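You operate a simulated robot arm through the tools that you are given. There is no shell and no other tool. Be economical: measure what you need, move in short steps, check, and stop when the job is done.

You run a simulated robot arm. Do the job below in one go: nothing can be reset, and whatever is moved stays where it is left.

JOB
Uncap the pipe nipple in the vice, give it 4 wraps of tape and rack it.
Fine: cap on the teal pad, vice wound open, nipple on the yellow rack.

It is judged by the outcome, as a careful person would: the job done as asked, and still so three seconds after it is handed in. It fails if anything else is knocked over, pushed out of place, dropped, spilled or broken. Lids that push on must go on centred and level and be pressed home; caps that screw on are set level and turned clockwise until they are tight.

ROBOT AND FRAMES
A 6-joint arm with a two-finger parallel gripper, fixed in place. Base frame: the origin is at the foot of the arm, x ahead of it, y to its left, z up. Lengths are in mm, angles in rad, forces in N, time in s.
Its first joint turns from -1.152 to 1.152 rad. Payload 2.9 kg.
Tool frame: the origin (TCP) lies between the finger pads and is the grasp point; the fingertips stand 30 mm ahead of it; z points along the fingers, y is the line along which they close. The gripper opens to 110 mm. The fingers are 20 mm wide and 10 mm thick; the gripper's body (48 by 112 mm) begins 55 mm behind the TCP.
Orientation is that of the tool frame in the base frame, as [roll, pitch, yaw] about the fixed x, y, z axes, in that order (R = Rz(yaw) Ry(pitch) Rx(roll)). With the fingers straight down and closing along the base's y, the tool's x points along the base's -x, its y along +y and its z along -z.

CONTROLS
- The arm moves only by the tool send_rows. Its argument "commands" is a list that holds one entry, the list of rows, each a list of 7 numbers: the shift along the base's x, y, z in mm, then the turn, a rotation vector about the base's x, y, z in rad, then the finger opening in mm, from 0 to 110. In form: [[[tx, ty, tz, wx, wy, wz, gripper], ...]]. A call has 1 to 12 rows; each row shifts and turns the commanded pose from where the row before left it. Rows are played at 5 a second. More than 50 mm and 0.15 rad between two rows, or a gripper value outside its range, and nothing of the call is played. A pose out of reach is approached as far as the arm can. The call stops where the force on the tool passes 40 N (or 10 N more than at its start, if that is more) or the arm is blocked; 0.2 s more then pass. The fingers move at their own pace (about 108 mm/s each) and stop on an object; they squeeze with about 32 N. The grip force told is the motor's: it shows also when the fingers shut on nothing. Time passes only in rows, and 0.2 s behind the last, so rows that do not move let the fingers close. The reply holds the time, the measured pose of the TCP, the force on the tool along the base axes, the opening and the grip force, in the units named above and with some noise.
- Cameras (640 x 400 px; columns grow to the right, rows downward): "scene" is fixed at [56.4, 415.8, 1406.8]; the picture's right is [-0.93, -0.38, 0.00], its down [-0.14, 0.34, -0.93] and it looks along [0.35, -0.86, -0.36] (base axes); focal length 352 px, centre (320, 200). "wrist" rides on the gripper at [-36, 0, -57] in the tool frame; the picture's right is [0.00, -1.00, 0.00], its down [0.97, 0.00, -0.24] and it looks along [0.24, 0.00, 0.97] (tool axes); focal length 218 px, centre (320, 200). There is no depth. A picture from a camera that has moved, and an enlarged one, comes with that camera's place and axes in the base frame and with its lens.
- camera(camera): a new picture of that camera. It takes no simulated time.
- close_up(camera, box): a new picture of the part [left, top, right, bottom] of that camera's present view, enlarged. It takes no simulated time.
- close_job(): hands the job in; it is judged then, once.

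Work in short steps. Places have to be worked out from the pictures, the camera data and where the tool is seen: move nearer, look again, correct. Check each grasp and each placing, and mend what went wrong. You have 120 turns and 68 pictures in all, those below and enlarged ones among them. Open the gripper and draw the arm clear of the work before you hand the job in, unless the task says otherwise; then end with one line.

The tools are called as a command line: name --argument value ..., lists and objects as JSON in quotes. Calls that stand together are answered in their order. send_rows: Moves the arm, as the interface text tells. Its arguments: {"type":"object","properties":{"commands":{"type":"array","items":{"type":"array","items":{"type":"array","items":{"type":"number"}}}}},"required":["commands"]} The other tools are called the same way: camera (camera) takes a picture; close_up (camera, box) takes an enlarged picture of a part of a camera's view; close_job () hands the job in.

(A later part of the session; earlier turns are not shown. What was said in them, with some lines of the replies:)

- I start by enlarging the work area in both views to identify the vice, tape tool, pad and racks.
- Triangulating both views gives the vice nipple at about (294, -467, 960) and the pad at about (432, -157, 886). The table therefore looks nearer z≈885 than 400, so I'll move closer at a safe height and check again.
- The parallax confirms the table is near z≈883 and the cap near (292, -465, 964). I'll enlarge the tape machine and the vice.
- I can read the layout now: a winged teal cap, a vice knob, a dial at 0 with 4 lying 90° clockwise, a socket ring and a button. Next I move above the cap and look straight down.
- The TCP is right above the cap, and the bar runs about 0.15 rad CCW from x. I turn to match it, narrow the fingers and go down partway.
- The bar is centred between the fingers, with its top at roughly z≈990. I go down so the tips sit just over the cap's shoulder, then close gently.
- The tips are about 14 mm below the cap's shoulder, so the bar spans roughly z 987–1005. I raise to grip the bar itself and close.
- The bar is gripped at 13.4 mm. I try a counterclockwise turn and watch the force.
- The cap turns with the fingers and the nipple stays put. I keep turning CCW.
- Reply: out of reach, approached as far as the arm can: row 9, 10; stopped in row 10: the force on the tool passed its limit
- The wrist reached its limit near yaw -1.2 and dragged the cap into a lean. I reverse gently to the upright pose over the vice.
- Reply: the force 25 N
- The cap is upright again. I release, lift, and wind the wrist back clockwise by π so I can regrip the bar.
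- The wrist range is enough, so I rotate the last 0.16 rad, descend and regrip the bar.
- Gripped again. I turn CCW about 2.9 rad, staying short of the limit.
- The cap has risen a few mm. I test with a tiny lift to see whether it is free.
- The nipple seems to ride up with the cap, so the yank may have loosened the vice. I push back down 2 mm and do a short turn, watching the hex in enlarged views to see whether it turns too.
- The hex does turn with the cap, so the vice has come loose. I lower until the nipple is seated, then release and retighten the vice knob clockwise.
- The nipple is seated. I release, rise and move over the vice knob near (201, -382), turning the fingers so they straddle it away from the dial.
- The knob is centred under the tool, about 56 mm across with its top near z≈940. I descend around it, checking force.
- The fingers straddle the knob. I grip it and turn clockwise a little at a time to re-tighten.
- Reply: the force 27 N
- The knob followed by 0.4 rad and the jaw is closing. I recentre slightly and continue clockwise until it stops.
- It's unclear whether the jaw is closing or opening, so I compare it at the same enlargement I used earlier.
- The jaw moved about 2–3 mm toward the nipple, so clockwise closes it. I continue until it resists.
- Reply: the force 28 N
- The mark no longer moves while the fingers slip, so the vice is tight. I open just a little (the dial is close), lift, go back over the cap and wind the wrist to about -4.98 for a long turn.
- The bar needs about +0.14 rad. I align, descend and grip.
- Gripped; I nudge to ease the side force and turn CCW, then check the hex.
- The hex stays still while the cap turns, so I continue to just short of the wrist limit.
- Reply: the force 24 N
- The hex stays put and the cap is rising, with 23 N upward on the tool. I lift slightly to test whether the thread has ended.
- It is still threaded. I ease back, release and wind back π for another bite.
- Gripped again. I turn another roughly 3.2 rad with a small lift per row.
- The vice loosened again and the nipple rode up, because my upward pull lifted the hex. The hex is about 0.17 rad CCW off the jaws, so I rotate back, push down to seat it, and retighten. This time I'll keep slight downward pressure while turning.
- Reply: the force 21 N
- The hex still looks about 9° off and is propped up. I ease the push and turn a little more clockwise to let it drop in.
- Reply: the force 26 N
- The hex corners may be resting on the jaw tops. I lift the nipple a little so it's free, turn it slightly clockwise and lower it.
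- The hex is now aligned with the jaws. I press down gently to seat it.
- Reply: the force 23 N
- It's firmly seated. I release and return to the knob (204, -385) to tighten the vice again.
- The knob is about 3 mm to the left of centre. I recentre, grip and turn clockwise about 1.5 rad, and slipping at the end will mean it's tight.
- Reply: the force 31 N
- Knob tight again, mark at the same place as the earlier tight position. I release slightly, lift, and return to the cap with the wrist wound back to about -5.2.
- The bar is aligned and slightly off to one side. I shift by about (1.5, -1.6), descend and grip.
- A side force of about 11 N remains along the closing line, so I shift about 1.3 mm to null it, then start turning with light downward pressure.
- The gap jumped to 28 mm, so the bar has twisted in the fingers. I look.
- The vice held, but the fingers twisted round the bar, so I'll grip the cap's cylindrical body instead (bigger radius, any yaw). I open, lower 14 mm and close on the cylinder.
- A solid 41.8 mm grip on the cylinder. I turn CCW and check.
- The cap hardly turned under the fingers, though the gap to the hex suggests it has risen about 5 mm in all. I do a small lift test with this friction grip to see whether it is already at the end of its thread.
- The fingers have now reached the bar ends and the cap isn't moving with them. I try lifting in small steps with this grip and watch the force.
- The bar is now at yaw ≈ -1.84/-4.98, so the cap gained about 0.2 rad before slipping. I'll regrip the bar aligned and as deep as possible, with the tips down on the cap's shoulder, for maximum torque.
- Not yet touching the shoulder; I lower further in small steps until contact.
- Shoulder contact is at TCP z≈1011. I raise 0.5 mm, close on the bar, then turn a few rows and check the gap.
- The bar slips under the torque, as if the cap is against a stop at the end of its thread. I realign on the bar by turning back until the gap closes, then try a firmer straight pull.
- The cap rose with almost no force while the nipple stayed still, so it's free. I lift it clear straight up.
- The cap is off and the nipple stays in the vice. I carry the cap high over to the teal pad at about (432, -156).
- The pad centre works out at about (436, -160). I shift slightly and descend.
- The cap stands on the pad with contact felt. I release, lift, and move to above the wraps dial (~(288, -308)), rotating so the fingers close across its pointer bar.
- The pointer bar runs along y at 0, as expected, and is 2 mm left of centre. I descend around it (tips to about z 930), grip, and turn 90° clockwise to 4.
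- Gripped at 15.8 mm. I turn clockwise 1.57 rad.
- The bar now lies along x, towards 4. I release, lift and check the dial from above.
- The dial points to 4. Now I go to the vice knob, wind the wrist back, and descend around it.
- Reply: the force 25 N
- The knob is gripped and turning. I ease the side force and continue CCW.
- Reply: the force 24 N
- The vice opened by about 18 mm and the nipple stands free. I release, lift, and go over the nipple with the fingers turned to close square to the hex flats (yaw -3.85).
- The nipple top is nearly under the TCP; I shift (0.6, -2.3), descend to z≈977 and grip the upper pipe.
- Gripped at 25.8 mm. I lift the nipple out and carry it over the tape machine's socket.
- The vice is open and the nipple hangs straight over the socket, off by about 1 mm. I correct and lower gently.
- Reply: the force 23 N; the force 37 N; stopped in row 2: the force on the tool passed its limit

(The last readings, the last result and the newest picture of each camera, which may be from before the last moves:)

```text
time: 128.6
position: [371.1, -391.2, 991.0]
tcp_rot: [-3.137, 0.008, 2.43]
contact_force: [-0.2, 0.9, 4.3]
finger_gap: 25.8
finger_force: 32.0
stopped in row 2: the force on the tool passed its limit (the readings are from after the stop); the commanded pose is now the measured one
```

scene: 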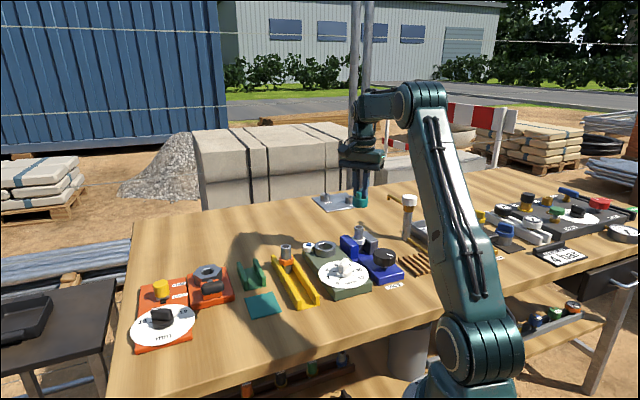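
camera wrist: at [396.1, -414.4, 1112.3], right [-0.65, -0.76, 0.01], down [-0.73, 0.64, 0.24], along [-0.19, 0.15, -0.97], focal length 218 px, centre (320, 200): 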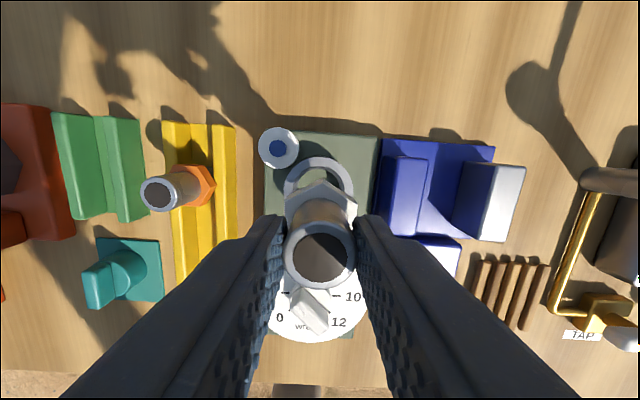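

Contact came at about z 998 and the later pushes probably slid the grip. I look at it before doing more.

close_up --camera "scene" --box '[295, 210, 375, 280]'

```text
5.71 times, centred on (335, 245) of scene
camera zoom: at [56.3, 415.8, 1406.8], right [-0.93, -0.38, 0.0], down [-0.14, 0.34, -0.93], along [0.35, -0.86, -0.36], focal length 2010 px, centre (234, -57)
```

zoom: 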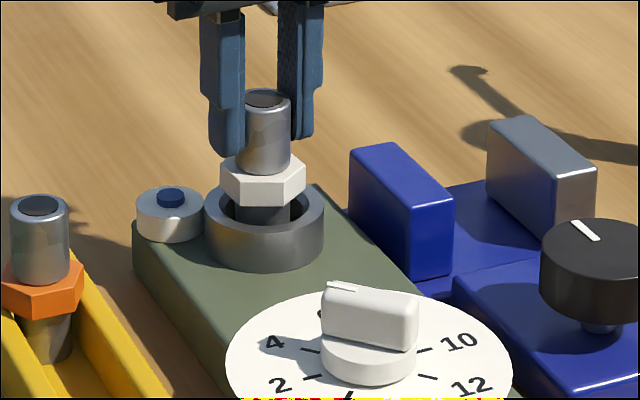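

The nipple stands upright in the socket, pipe on its floor. I release it, lift, and position closed fingers over the button at about (414.5, -389).

send_rows --commands '[[[0, 0, 0, 0, 0, 0, 50], [0, 0, 0, 0, 0, 0, 50], [0, 0, 25, 0, 0, 0, 50], [0, 0, 25, 0, 0, 0, 50], [0, 0, 10, 0, 0, 0, 50], [22, 1, 0, 0, 0, 0, 0], [22, 1, 0, 0, 0, 0, 0], [0, 0, 0, 0, 0, 0, 0], [0, 0, -20, 0, 0, 0, 0], [0, 0, -20, 0, 0, 0, 0], [0, 0, 0, 0, 0, 0, 0]]]'

camera --camera "wrist"

```text
time: 131.0
position: [414.7, -389.4, 1010.4]
tcp_rot: [-3.137, 0.008, 2.43]
contact_force: [0.0, 0.1, 0.6]
finger_gap: 0.0
finger_force: 31.8
```

```text
4 pictures are left
camera wrist: at [441.3, -412.3, 1070.5], right [-0.65, -0.76, 0.01], down [-0.74, 0.64, 0.23], along [-0.18, 0.15, -0.97], focal length 218 px, centre (320, 200)
```

wrist: 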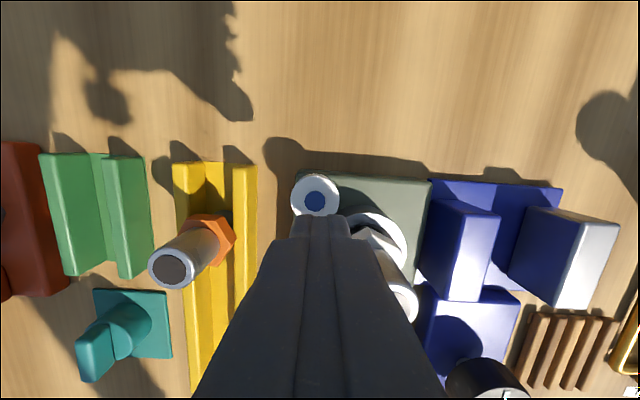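

The button is about 4 mm ahead of the fingers. I correct and lower in small steps until it presses.

send_rows --commands '[[[3.7, 0.4, -20, 0, 0, 0, 0], [0, 0, -18, 0, 0, 0, 0], [0, 0, 0, 0, 0, 0, 0]]]'

send_rows --commands '[[[0, 0, -2, 0, 0, 0, 0], [0, 0, -2, 0, 0, 0, 0], [0, 0, -2, 0, 0, 0, 0]]]'

```text
time: 131.8
position: [419.1, -389.4, 972.6]
tcp_rot: [-3.137, 0.008, 2.428]
contact_force: [-0.5, 0.8, -1.2]
finger_gap: 0.1
finger_force: 31.6
```

```text
time: 132.6
position: [418.2, -387.7, 967.6]
tcp_rot: [-3.136, 0.008, 2.429]
contact_force: [-0.5, -0.9, 0.0]
finger_gap: 0.0
finger_force: 31.7
```

send_rows --commands '[[[0, 0, -1.5, 0, 0, 0, 0], [0, 0, -1.5, 0, 0, 0, 0]]]'

```text
time: 133.2
position: [418.5, -387.9, 964.9]
tcp_rot: [-3.136, 0.006, 2.429]
contact_force: [0.0, -0.2, 0.7]
finger_gap: 0.0
finger_force: 31.8
```

send_rows --commands '[[[0, 0, -1.5, 0, 0, 0, 0], [0, 0, -1.5, 0, 0, 0, 0]]]'

```text
time: 133.8
position: [417.6, -388.4, 961.0]
tcp_rot: [-3.137, 0.008, 2.429]
contact_force: [-0.4, 0.0, -0.8]
finger_gap: 0.0
finger_force: 32.4
```

Still no contact at tip z≈931; I go on in small steps.

send_rows --commands '[[[0, 0, -1.5, 0, 0, 0, 0], [0, 0, -1.5, 0, 0, 0, 0]]]'

```text
time: 134.4
position: [416.9, -388.0, 957.1]
tcp_rot: [-3.136, 0.006, 2.429]
contact_force: [-0.8, -0.2, 0.0]
finger_gap: 0.0
finger_force: 31.7
```

send_rows --commands '[[[0, 0, -1.5, 0, 0, 0, 0], [0, 0, -1.5, 0, 0, 0, 0]]]'

```text
time: 135.0
position: [417.1, -387.8, 955.9]
tcp_rot: [-3.135, 0.006, 2.43]
contact_force: [0.8, 0.1, -0.1]
finger_gap: 0.1
finger_force: 31.8
```

send_rows --commands '[[[0, 0, -1, 0, 0, 0, 0], [0, 0, -1, 0, 0, 0, 0]]]'

```text
time: 135.6
position: [418.0, -387.9, 953.6]
tcp_rot: [-3.136, 0.009, 2.429]
contact_force: [-0.7, 0.4, 2.5]
finger_gap: 0.0
finger_force: 32.3
```

First light contact (2.5 N) at z 953.6. I press another 1–2 mm.

send_rows --commands '[[[0, 0, -0.8, 0, 0, 0, 0], [0, 0, -0.8, 0, 0, 0, 0]]]'

```text
time: 136.2
position: [418.4, -386.4, 953.3]
tcp_rot: [-3.137, 0.01, 2.429]
contact_force: [-5.9, 4.7, 19.7]
finger_gap: 0.0
finger_force: 32.0
```

Force is 20 N, so something was pressed. I raise clear and wait while the machine runs, then look.

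send_rows --commands '[[[0, 0, 3, 0, 0, 0, 0], [0, 0, 15, 0, 0, 0, 0], [0, 0, 30, 0, 0, 0, 0], [0, 0, 0, 0, 0, 0, 0], [0, 0, 0, 0, 0, 0, 0], [0, 0, 0, 0, 0, 0, 0], [0, 0, 0, 0, 0, 0, 0], [0, 0, 0, 0, 0, 0, 0], [0, 0, 0, 0, 0, 0, 0], [0, 0, 0, 0, 0, 0, 0], [0, 0, 0, 0, 0, 0, 0], [0, 0, 0, 0, 0, 0, 0]]]'

close_up --camera "scene" --box '[240, 210, 400, 310]'

```text
time: 138.8
position: [416.6, -387.0, 999.9]
tcp_rot: [-3.135, 0.008, 2.43]
contact_force: [0.3, -0.1, 0.0]
finger_gap: 0.1
finger_force: 32.3
```

```text
4.00 times, centred on (320, 260) of scene
camera zoom: at [56.4, 415.8, 1406.8], right [-0.93, -0.38, 0.0], down [-0.14, 0.34, -0.93], along [0.35, -0.86, -0.36], focal length 1407 px, centre (320, -40)
```

zoom: 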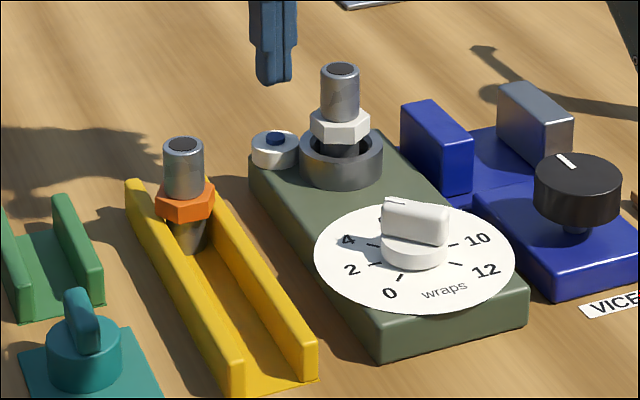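

There's no visible sign of tape on the upper end; if present it's on the inserted end. I regrip the nipple, lift it and inspect the lower end.

send_rows --commands '[[[0, 0, 30, 0, 0, 0, 50], [0, 0, 25, 0, 0, 0, 50], [-24, -1.2, 0, 0, 0, 0, 50], [-23.7, -1.2, 0, 0, 0, 0, 50], [0, 0, -30, 0, 0, 0, 50], [0, 0, -25, 0, 0, 0, 50], [0, 0, -12, 0, 0, 0, 50], [0, 0, 0, 0, 0, 0, 25], [0, 0, 0, 0, 0, 0, 5], [0, 0, 0, 0, 0, 0, 5], [0, 0, 0, 0, 0, 0, 5]]]'

send_rows --commands '[[[0, 0, 10, 0, 0, 0, 5], [0, 0, 20, 0, 0, 0, 5], [0, 0, 25, 0, 0, 0, 5], [0, 0, 15, 0, 0, 0, 5], [0, 0, 0, 0, 0, 0, 5]]]'

close_up --camera "scene" --box '[300, 190, 360, 250]'

```text
time: 141.2
position: [369.2, -390.1, 989.2]
tcp_rot: [-3.136, 0.007, 2.43]
contact_force: [-0.3, 0.0, -0.2]
finger_gap: 26.1
finger_force: 32.3
```

```text
time: 142.4
position: [370.8, -391.6, 1059.4]
tcp_rot: [-3.135, 0.007, 2.429]
contact_force: [-0.7, -0.8, -1.7]
finger_gap: 26.2
finger_force: 32.1
```

```text
6.67 times, centred on (330, 220) of scene
camera zoom: at [56.4, 415.8, 1406.8], right [-0.93, -0.38, 0.0], down [-0.14, 0.34, -0.93], along [0.35, -0.86, -0.36], focal length 2346 px, centre (253, 67)
```

zoom: 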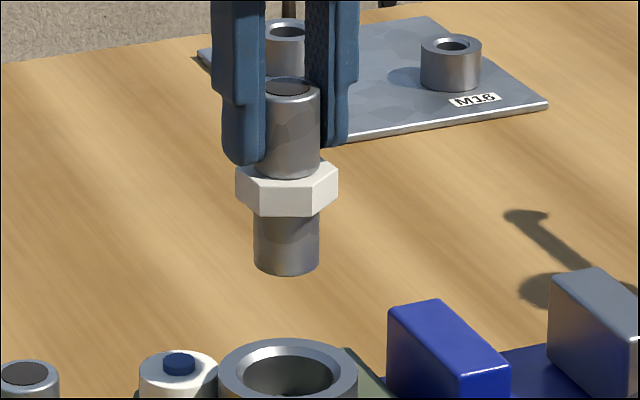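

No tape on it, so the press didn't register. I put it back into the socket at the same height, then press the button more firmly.

send_rows --commands '[[[0, 0, -25, 0, 0, 0, 5], [0, 0, -20, 0, 0, 0, 5], [0, 0, -15, 0, 0, 0, 5], [0, 0, -6, 0, 0, 0, 5], [0, 0, -3, 0, 0, 0, 5], [0, 0, 0, 0, 0, 0, 5]]]'

```text
time: 143.8
position: [370.1, -389.9, 989.5]
tcp_rot: [-3.137, 0.005, 2.429]
contact_force: [0.0, 0.4, -2.6]
finger_gap: 25.9
finger_force: 32.2
```

send_rows --commands '[[[0, 0, -1, 0, 0, 0, 5], [0, 0, 0, 0, 0, 0, 5]]]'

```text
time: 144.4
position: [369.8, -390.4, 987.9]
tcp_rot: [-3.136, 0.008, 2.429]
contact_force: [-0.3, 0.5, 1.6]
finger_gap: 26.0
finger_force: 31.8
```

Seated with light contact. I release and go back over the button.

send_rows --commands '[[[0, 0, 0, 0, 0, 0, 50], [0, 0, 0, 0, 0, 0, 50], [0, 0, 30, 0, 0, 0, 50], [0, 0, 30, 0, 0, 0, 50], [0, 0, 10, 0, 0, 0, 50], [23.7, 1.7, 0, 0, 0, 0, 0], [23.7, 1.8, 0, 0, 0, 0, 0], [0, 0, -35, 0, 0, 0, 0], [0, 0, -35, 0, 0, 0, 0], [0, 0, -25, 0, 0, 0, 0], [0, 0, -6, 0, 0, 0, 0], [0, 0, 0, 0, 0, 0, 0]]]'

```text
time: 147.0
position: [417.4, -387.3, 956.4]
tcp_rot: [-3.137, 0.009, 2.429]
contact_force: [0.3, 0.0, -0.3]
finger_gap: 0.1
finger_force: 32.5
```

Just above the button. I press firmly in 1 mm steps.

send_rows --commands '[[[0, 0, -1, 0, 0, 0, 0], [0, 0, -1, 0, 0, 0, 0], [0, 0, -1, 0, 0, 0, 0], [0, 0, -1, 0, 0, 0, 0]]]'

```text
time: 148.0
position: [416.3, -387.0, 954.8]
tcp_rot: [-3.136, 0.008, 2.429]
contact_force: [-2.1, 1.5, 8.7]
finger_gap: 0.0
finger_force: 31.8
```

send_rows --commands '[[[0, 0, -1, 0, 0, 0, 0], [0, 0, -1, 0, 0, 0, 0], [0, 0, 0, 0, 0, 0, 0]]]'

```text
time: 148.8
position: [417.5, -387.0, 954.3]
tcp_rot: [-3.137, 0.013, 2.428]
contact_force: [-5.8, 5.3, 32.4]
finger_gap: 0.1
finger_force: 32.5
```

Pressed to 32 N and it is against its stop. I back off, wait, then regrip and lift the nipple for a high-zoom check of both ends.

send_rows --commands '[[[0, 0, 5, 0, 0, 0, 0], [0, 0, 30, 0, 0, 0, 0], [0, 0, 0, 0, 0, 0, 0], [0, 0, 0, 0, 0, 0, 0], [0, 0, 0, 0, 0, 0, 0], [0, 0, 0, 0, 0, 0, 0], [0, 0, 0, 0, 0, 0, 0], [0, 0, 0, 0, 0, 0, 0], [0, 0, 0, 0, 0, 0, 0], [0, 0, 0, 0, 0, 0, 0], [0, 0, 0, 0, 0, 0, 0], [0, 0, 0, 0, 0, 0, 0]]]'

close_up --camera "scene" --box '[300, 220, 350, 265]'

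```text
time: 151.4
position: [416.0, -387.0, 987.1]
tcp_rot: [-3.136, 0.007, 2.43]
contact_force: [0.7, 0.0, 0.7]
finger_gap: 0.1
finger_force: 32.0
```

```text
8.89 times, centred on (325, 242) of scene
camera zoom: at [56.4, 415.8, 1406.8], right [-0.93, -0.38, 0.0], down [-0.14, 0.34, -0.93], along [0.35, -0.86, -0.36], focal length 3128 px, centre (276, -178)
```

zoom: 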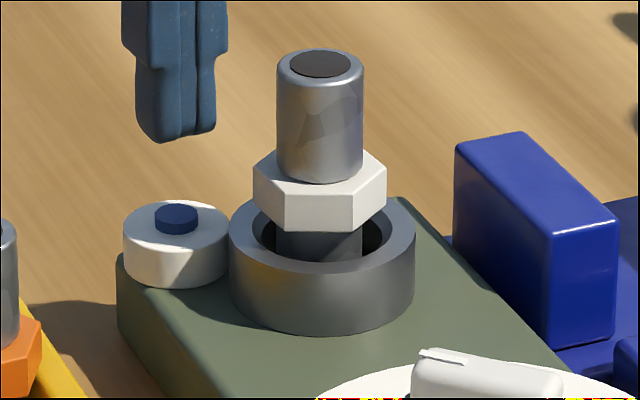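

The white drum with its blue core looks like the PTFE tape reel rather than a button, so the dial itself likely does the winding with the nipple in place. I'll turn the dial back to 0 and then to 4 with the nipple seated. First I move over the dial.

send_rows --commands '[[[0, 0, 30, 0, 0, 0, 44], [0, 0, 28, 0, 0, 0, 44], [-33, 20, 0, 0, 0, 0.14, 44], [-33, 20, 0, 0, 0, 0.14, 44], [-33, 20, 0, 0, 0, 0.14, 44], [-31.5, 19.4, 0, 0, 0, 0.14, 44], [0, 0, 0, 0, 0, 0.145, 44], [0, 0, -35, 0, 0, 0, 44], [0, 0, -30, 0, 0, 0, 44], [0, 0, -10, 0, 0, 0, 44], [0, 0, -8, 0, 0, 0, 44], [0, 0, 0, 0, 0, 0, 44]]]'

```text
time: 154.0
position: [287.0, -307.4, 961.5]
tcp_rot: [-3.138, 0.006, 3.137]
contact_force: [-0.4, -0.3, -0.7]
finger_gap: 44.1
finger_force: 0.1
```

I grip the dial's bar.

send_rows --commands '[[[0, 0, 0, 0, 0, 0, 20], [0, 0, 0, 0, 0, 0, 0], [0, 0, 0, 0, 0, 0, 0], [0, 0, 0, 0, 0, 0, 0]]]'

```text
time: 155.0
position: [287.5, -307.1, 960.2]
tcp_rot: [-3.136, 0.007, 3.133]
contact_force: [-0.2, -1.3, -3.3]
finger_gap: 15.7
finger_force: 44.8
```

Gripped at 15.7 mm. I turn CCW to 0.

send_rows --commands '[[[0, 0, 0, 0, 0, 0.131, 0], [0, 0, 0, 0, 0, 0.131, 0], [0, 0, 0, 0, 0, 0.131, 0], [0, 0, 0, 0, 0, 0.131, 0], [0, 0, 0, 0, 0, 0.131, 0], [0, 0, 0, 0, 0, 0.131, 0], [0, 0, 0, 0, 0, 0.131, 0], [0, 0, 0, 0, 0, 0.131, 0], [0, 0, 0, 0, 0, 0.131, 0], [0, 0, 0, 0, 0, 0.131, 0], [0, 0, 0, 0, 0, 0.131, 0], [0, 0, 0, 0, 0, 0.131, 0]]]'

send_rows --commands '[[[0, 0, 0, 0, 0, 0, 0], [0, 0, 0, 0, 0, 0, 0], [0, 0, 0, 0, 0, -0.131, 0], [0, 0, 0, 0, 0, -0.131, 0], [0, 0, 0, 0, 0, -0.131, 0], [0, 0, 0, 0, 0, -0.131, 0], [0, 0, 0, 0, 0, -0.131, 0], [0, 0, 0, 0, 0, -0.131, 0]]]'

send_rows --commands '[[[0, 0, 0, 0, 0, -0.131, 0], [0, 0, 0, 0, 0, -0.131, 0], [0, 0, 0, 0, 0, -0.131, 0], [0, 0, 0, 0, 0, -0.131, 0], [0, 0, 0, 0, 0, -0.131, 0], [0, 0, 0, 0, 0, -0.131, 0], [0, 0, 0, 0, 0, 0, 0]]]'

```text
time: 157.6
position: [287.7, -307.2, 960.4]
tcp_rot: [-3.136, 0.009, -1.572]
contact_force: [0.0, 10.5, -8.8]
finger_gap: 15.8
finger_force: 45.4
```

```text
time: 159.4
position: [287.1, -307.7, 960.8]
tcp_rot: [-3.135, 0.006, -2.366]
contact_force: [-0.1, 8.8, -13.8]
finger_gap: 15.8
finger_force: 45.4
```

```text
time: 161.0
position: [287.8, -307.3, 960.9]
tcp_rot: [-3.134, 0.007, 3.133]
contact_force: [2.3, 6.4, -16.7]
finger_gap: 15.8
finger_force: 45.8
```

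The dial is at 4 again with the nipple seated. I release, allow a few seconds, and return above the nipple at the earlier grip pose.

send_rows --commands '[[[0, 0, 0, 0, 0, 0, 44], [0, 0, 0, 0, 0, 0, 44], [0, 0, 35, 0, 0, 0, 44], [0, 0, 45, 0, 0, 0, 50], [20, -20, 5, 0, 0, -0.14, 50], [20, -20, 0, 0, 0, -0.14, 50], [21, -21, 0, 0, 0, -0.14, 50], [21.5, -22, 0, 0, 0, -0.14, 50], [0, 0, 0, 0, 0, -0.144, 50], [0, 0, 0, 0, 0, 0, 50]]]'

send_rows --commands '[[[0, 0, 0, 0, 0, 0, 50], [0, 0, 0, 0, 0, 0, 50], [0, 0, 0, 0, 0, 0, 50], [0, 0, 0, 0, 0, 0, 50], [0, 0, 0, 0, 0, 0, 50], [0, 0, 0, 0, 0, 0, 50], [0, 0, 0, 0, 0, 0, 50], [0, 0, 0, 0, 0, 0, 50]]]'

```text
time: 163.2
position: [369.5, -390.0, 1046.8]
tcp_rot: [-3.138, 0.007, 2.428]
contact_force: [0.3, 0.3, 0.1]
finger_gap: 50.2
finger_force: 0.1
```

```text
time: 165.0
position: [369.8, -390.6, 1046.9]
tcp_rot: [-3.137, 0.008, 2.43]
contact_force: [1.0, 0.0, -0.5]
finger_gap: 50.1
finger_force: 0.2
```

I descend and grip the nipple.

send_rows --commands '[[[0, 0, -30, 0, 0, 0, 50], [0, 0, -20, 0, 0, 0, 50], [0, 0, -8.5, 0, 0, 0, 50], [0, 0, 0, 0, 0, 0, 25], [0, 0, 0, 0, 0, 0, 5], [0, 0, 0, 0, 0, 0, 5], [0, 0, 0, 0, 0, 0, 5]]]'

```text
time: 166.6
position: [369.5, -390.0, 986.9]
tcp_rot: [-3.138, 0.006, 2.431]
contact_force: [0.9, 1.4, 0.2]
finger_gap: 26.1
finger_force: 32.0
```

I lift it out and carry it to above a free stretch of the yellow rack, about (377.6, -242.8), hovering low.

send_rows --commands '[[[0, 0, 10, 0, 0, 0, 5], [0, 0, 25, 0, 0, 0, 5], [0, 0, 30, 0, 0, 0, 5], [2, 37, 0, 0, 0, 0, 5], [2, 37, 0, 0, 0, 0, 5], [2, 37, 0, 0, 0, 0, 5], [2.1, 36.2, 0, 0, 0, 0, 5], [0, 0, -25, 0, 0, 0, 5], [0, 0, -22, 0, 0, 0, 5], [0, 0, 0, 0, 0, 0, 5]]]'

close_up --camera "scene" --box '[260, 220, 330, 310]'

```text
time: 168.8
position: [378.8, -244.2, 1004.9]
tcp_rot: [-3.136, 0.007, 2.43]
contact_force: [-0.4, 0.4, -1.4]
finger_gap: 26.2
finger_force: 32.0
```

```text
4.44 times, centred on (295, 265) of scene
camera zoom: at [56.4, 415.8, 1406.8], right [-0.93, -0.38, 0.0], down [-0.14, 0.34, -0.93], along [0.35, -0.86, -0.36], focal length 1564 px, centre (431, -89)
```

zoom: 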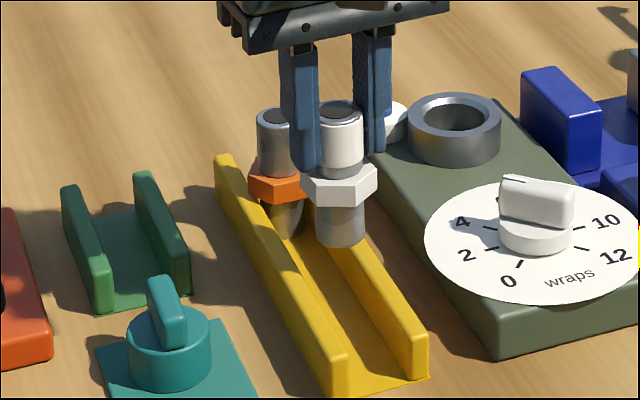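

The upper end is now wrapped in white tape. From the same picture the nipple sits about 6–8 mm right of the rack's channel centre line, so I shift left across the rails by 6.5 mm and lower with force checks.

send_rows --commands '[[[4.5, 4.7, 0, 0, 0, 0, 5], [0, 0, -6, 0, 0, 0, 5], [0, 0, -5, 0, 0, 0, 5], [0, 0, -2, 0, 0, 0, 5], [0, 0, -2, 0, 0, 0, 5], [0, 0, 0, 0, 0, 0, 5]]]'

```text
time: 170.2
position: [382.4, -238.9, 990.4]
tcp_rot: [-3.135, 0.006, 2.432]
contact_force: [-0.3, -0.4, -1.6]
finger_gap: 26.2
finger_force: 32.1
```

send_rows --commands '[[[0, 0, -2, 0, 0, 0, 5], [0, 0, -2, 0, 0, 0, 5], [0, 0, 0, 0, 0, 0, 5]]]'

```text
time: 171.0
position: [380.9, -239.0, 986.3]
tcp_rot: [-3.134, 0.006, 2.43]
contact_force: [0.0, 0.7, -1.7]
finger_gap: 26.2
finger_force: 32.0
```

send_rows --commands '[[[0, 0, -1.5, 0, 0, 0, 5], [0, 0, -1.5, 0, 0, 0, 5], [0, 0, 0, 0, 0, 0, 5]]]'

```text
time: 171.8
position: [382.4, -238.9, 983.2]
tcp_rot: [-3.136, 0.008, 2.432]
contact_force: [-0.9, 0.3, -1.6]
finger_gap: 25.9
finger_force: 31.5
```

No contact yet at z 983, which is encouraging. I continue.

send_rows --commands '[[[0, 0, -1.5, 0, 0, 0, 5], [0, 0, -1.5, 0, 0, 0, 5], [0, 0, 0, 0, 0, 0, 5]]]'

```text
time: 172.6
position: [382.1, -239.2, 980.9]
tcp_rot: [-3.136, 0.007, 2.431]
contact_force: [-0.2, 0.0, -1.1]
finger_gap: 26.4
finger_force: 32.1
```

send_rows --commands '[[[0, 0, -1.5, 0, 0, 0, 5], [0, 0, -1.5, 0, 0, 0, 5], [0, 0, 0, 0, 0, 0, 5]]]'

```text
time: 173.4
position: [382.2, -238.7, 977.8]
tcp_rot: [-3.136, 0.008, 2.431]
contact_force: [0.3, -0.3, -1.2]
finger_gap: 26.0
finger_force: 32.3
```

send_rows --commands '[[[0, 0, -1.5, 0, 0, 0, 5], [0, 0, -1.5, 0, 0, 0, 5], [0, 0, 0, 0, 0, 0, 5]]]'

```text
time: 174.2
position: [382.2, -238.4, 974.2]
tcp_rot: [-3.137, 0.007, 2.431]
contact_force: [0.4, -0.3, -0.9]
finger_gap: 26.2
finger_force: 32.3
```

send_rows --commands '[[[0, 0, -1.5, 0, 0, 0, 5], [0, 0, -1.5, 0, 0, 0, 5], [0, 0, 0, 0, 0, 0, 5]]]'

```text
time: 175.0
position: [381.5, -238.3, 970.4]
tcp_rot: [-3.137, 0.006, 2.432]
contact_force: [-0.2, -0.1, -1.7]
finger_gap: 26.2
finger_force: 31.9
```

The pipe end is clearly in the channel now. I continue to the seat.

send_rows --commands '[[[0, 0, -1.2, 0, 0, 0, 5], [0, 0, -1.2, 0, 0, 0, 5], [0, 0, 0, 0, 0, 0, 5]]]'

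```text
time: 175.8
position: [382.1, -238.6, 969.6]
tcp_rot: [-3.136, 0.007, 2.431]
contact_force: [0.1, -0.4, -1.8]
finger_gap: 26.3
finger_force: 31.9
```

send_rows --commands '[[[0, 0, -1.2, 0, 0, 0, 5], [0, 0, -1.2, 0, 0, 0, 5], [0, 0, 0, 0, 0, 0, 5]]]'

```text
time: 176.6
position: [381.0, -239.0, 967.1]
tcp_rot: [-3.137, 0.008, 2.43]
contact_force: [-0.7, -0.1, -1.8]
finger_gap: 25.9
finger_force: 31.8
```

send_rows --commands '[[[0, 0, -1, 0, 0, 0, 5], [0, 0, -1, 0, 0, 0, 5], [0, 0, 0, 0, 0, 0, 5]]]'

```text
time: 177.4
position: [381.5, -239.0, 964.7]
tcp_rot: [-3.137, 0.007, 2.432]
contact_force: [-0.1, 0.1, -1.1]
finger_gap: 25.9
finger_force: 32.1
```

send_rows --commands '[[[0, 0, -1, 0, 0, 0, 5], [0, 0, -1, 0, 0, 0, 5], [0, 0, 0, 0, 0, 0, 5]]]'

```text
time: 178.2
position: [382.1, -238.1, 963.4]
tcp_rot: [-3.136, 0.006, 2.431]
contact_force: [0.3, 0.0, -2.3]
finger_gap: 26.0
finger_force: 31.9
```

send_rows --commands '[[[0, 0, -1, 0, 0, 0, 5], [0, 0, -1, 0, 0, 0, 5], [0, 0, 0, 0, 0, 0, 5]]]'

```text
time: 179.0
position: [382.0, -239.2, 960.9]
tcp_rot: [-3.137, 0.007, 2.431]
contact_force: [0.6, -0.7, -1.7]
finger_gap: 26.3
finger_force: 31.9
```

send_rows --commands '[[[0, 0, -1, 0, 0, 0, 5], [0, 0, -1, 0, 0, 0, 5], [0, 0, 0, 0, 0, 0, 5]]]'

```text
time: 179.8
position: [381.3, -237.6, 959.9]
tcp_rot: [-3.134, 0.009, 2.431]
contact_force: [-1.1, -0.5, -1.6]
finger_gap: 26.1
finger_force: 32.4
```

send_rows --commands '[[[0, 0, -1, 0, 0, 0, 5], [0, 0, -1, 0, 0, 0, 5], [0, 0, -1, 0, 0, 0, 5], [0, 0, 0, 0, 0, 0, 5]]]'

```text
time: 180.8
position: [382.9, -239.0, 957.5]
tcp_rot: [-3.136, 0.011, 2.43]
contact_force: [-4.6, 1.5, 20.9]
finger_gap: 26.3
finger_force: 32.5
```

Firm contact at z≈958: it's seated. I relax the pressure, open, and lift straight off.

send_rows --commands '[[[0, 0, 1.2, 0, 0, 0, 5], [0, 0, 0, 0, 0, 0, 30], [0, 0, 0, 0, 0, 0, 44], [0, 0, 0, 0, 0, 0, 44], [0, 0, 15, 0, 0, 0, 44], [0, 0, 30, 0, 0, 0, 44], [0, 0, 40, 0, 0, 0, 44], [0, 0, 40, 0, 0, 0, 60], [0, 0, 0, 0, 0, 0, 60]]]'

```text
time: 182.8
position: [382.2, -238.2, 1082.9]
tcp_rot: [-3.137, 0.008, 2.432]
contact_force: [0.1, 0.1, 0.3]
finger_gap: 59.9
finger_force: 0.0
```

Released and clear. I try one last look, if any picture is left.

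close_up --camera "scene" --box '[230, 210, 430, 330]'

```text
refused: no pictures are left
```

No pictures are left, and the contact readings point to a seated nipple. I draw the arm a bit further clear.

send_rows --commands '[[[0, 0, 45, 0, 0, 0, 60], [0, 0, 45, 0, 0, 0, 60], [0, 0, 0, 0, 0, 0, 60], [0, 0, 0, 0, 0, 0, 60]]]'

```text
time: 183.8
position: [380.9, -238.9, 1171.7]
tcp_rot: [-3.135, 0.006, 2.431]
contact_force: [-0.1, 0.8, 0.3]
finger_gap: 59.8
finger_force: 0.0
```

The arm is clear and the gripper is open, so I hand the job in.

close_job

```text
The job is handed in.
```

The job is handed in: the cap is on the teal pad, the nipple was taped with the dial wound from 0 to 4, the vice is wound open, and the nipple is set down in the yellow rack. I had no pictures left to check it on the rack, so that rests on firm contact felt at the seat, and I did not count the wraps.
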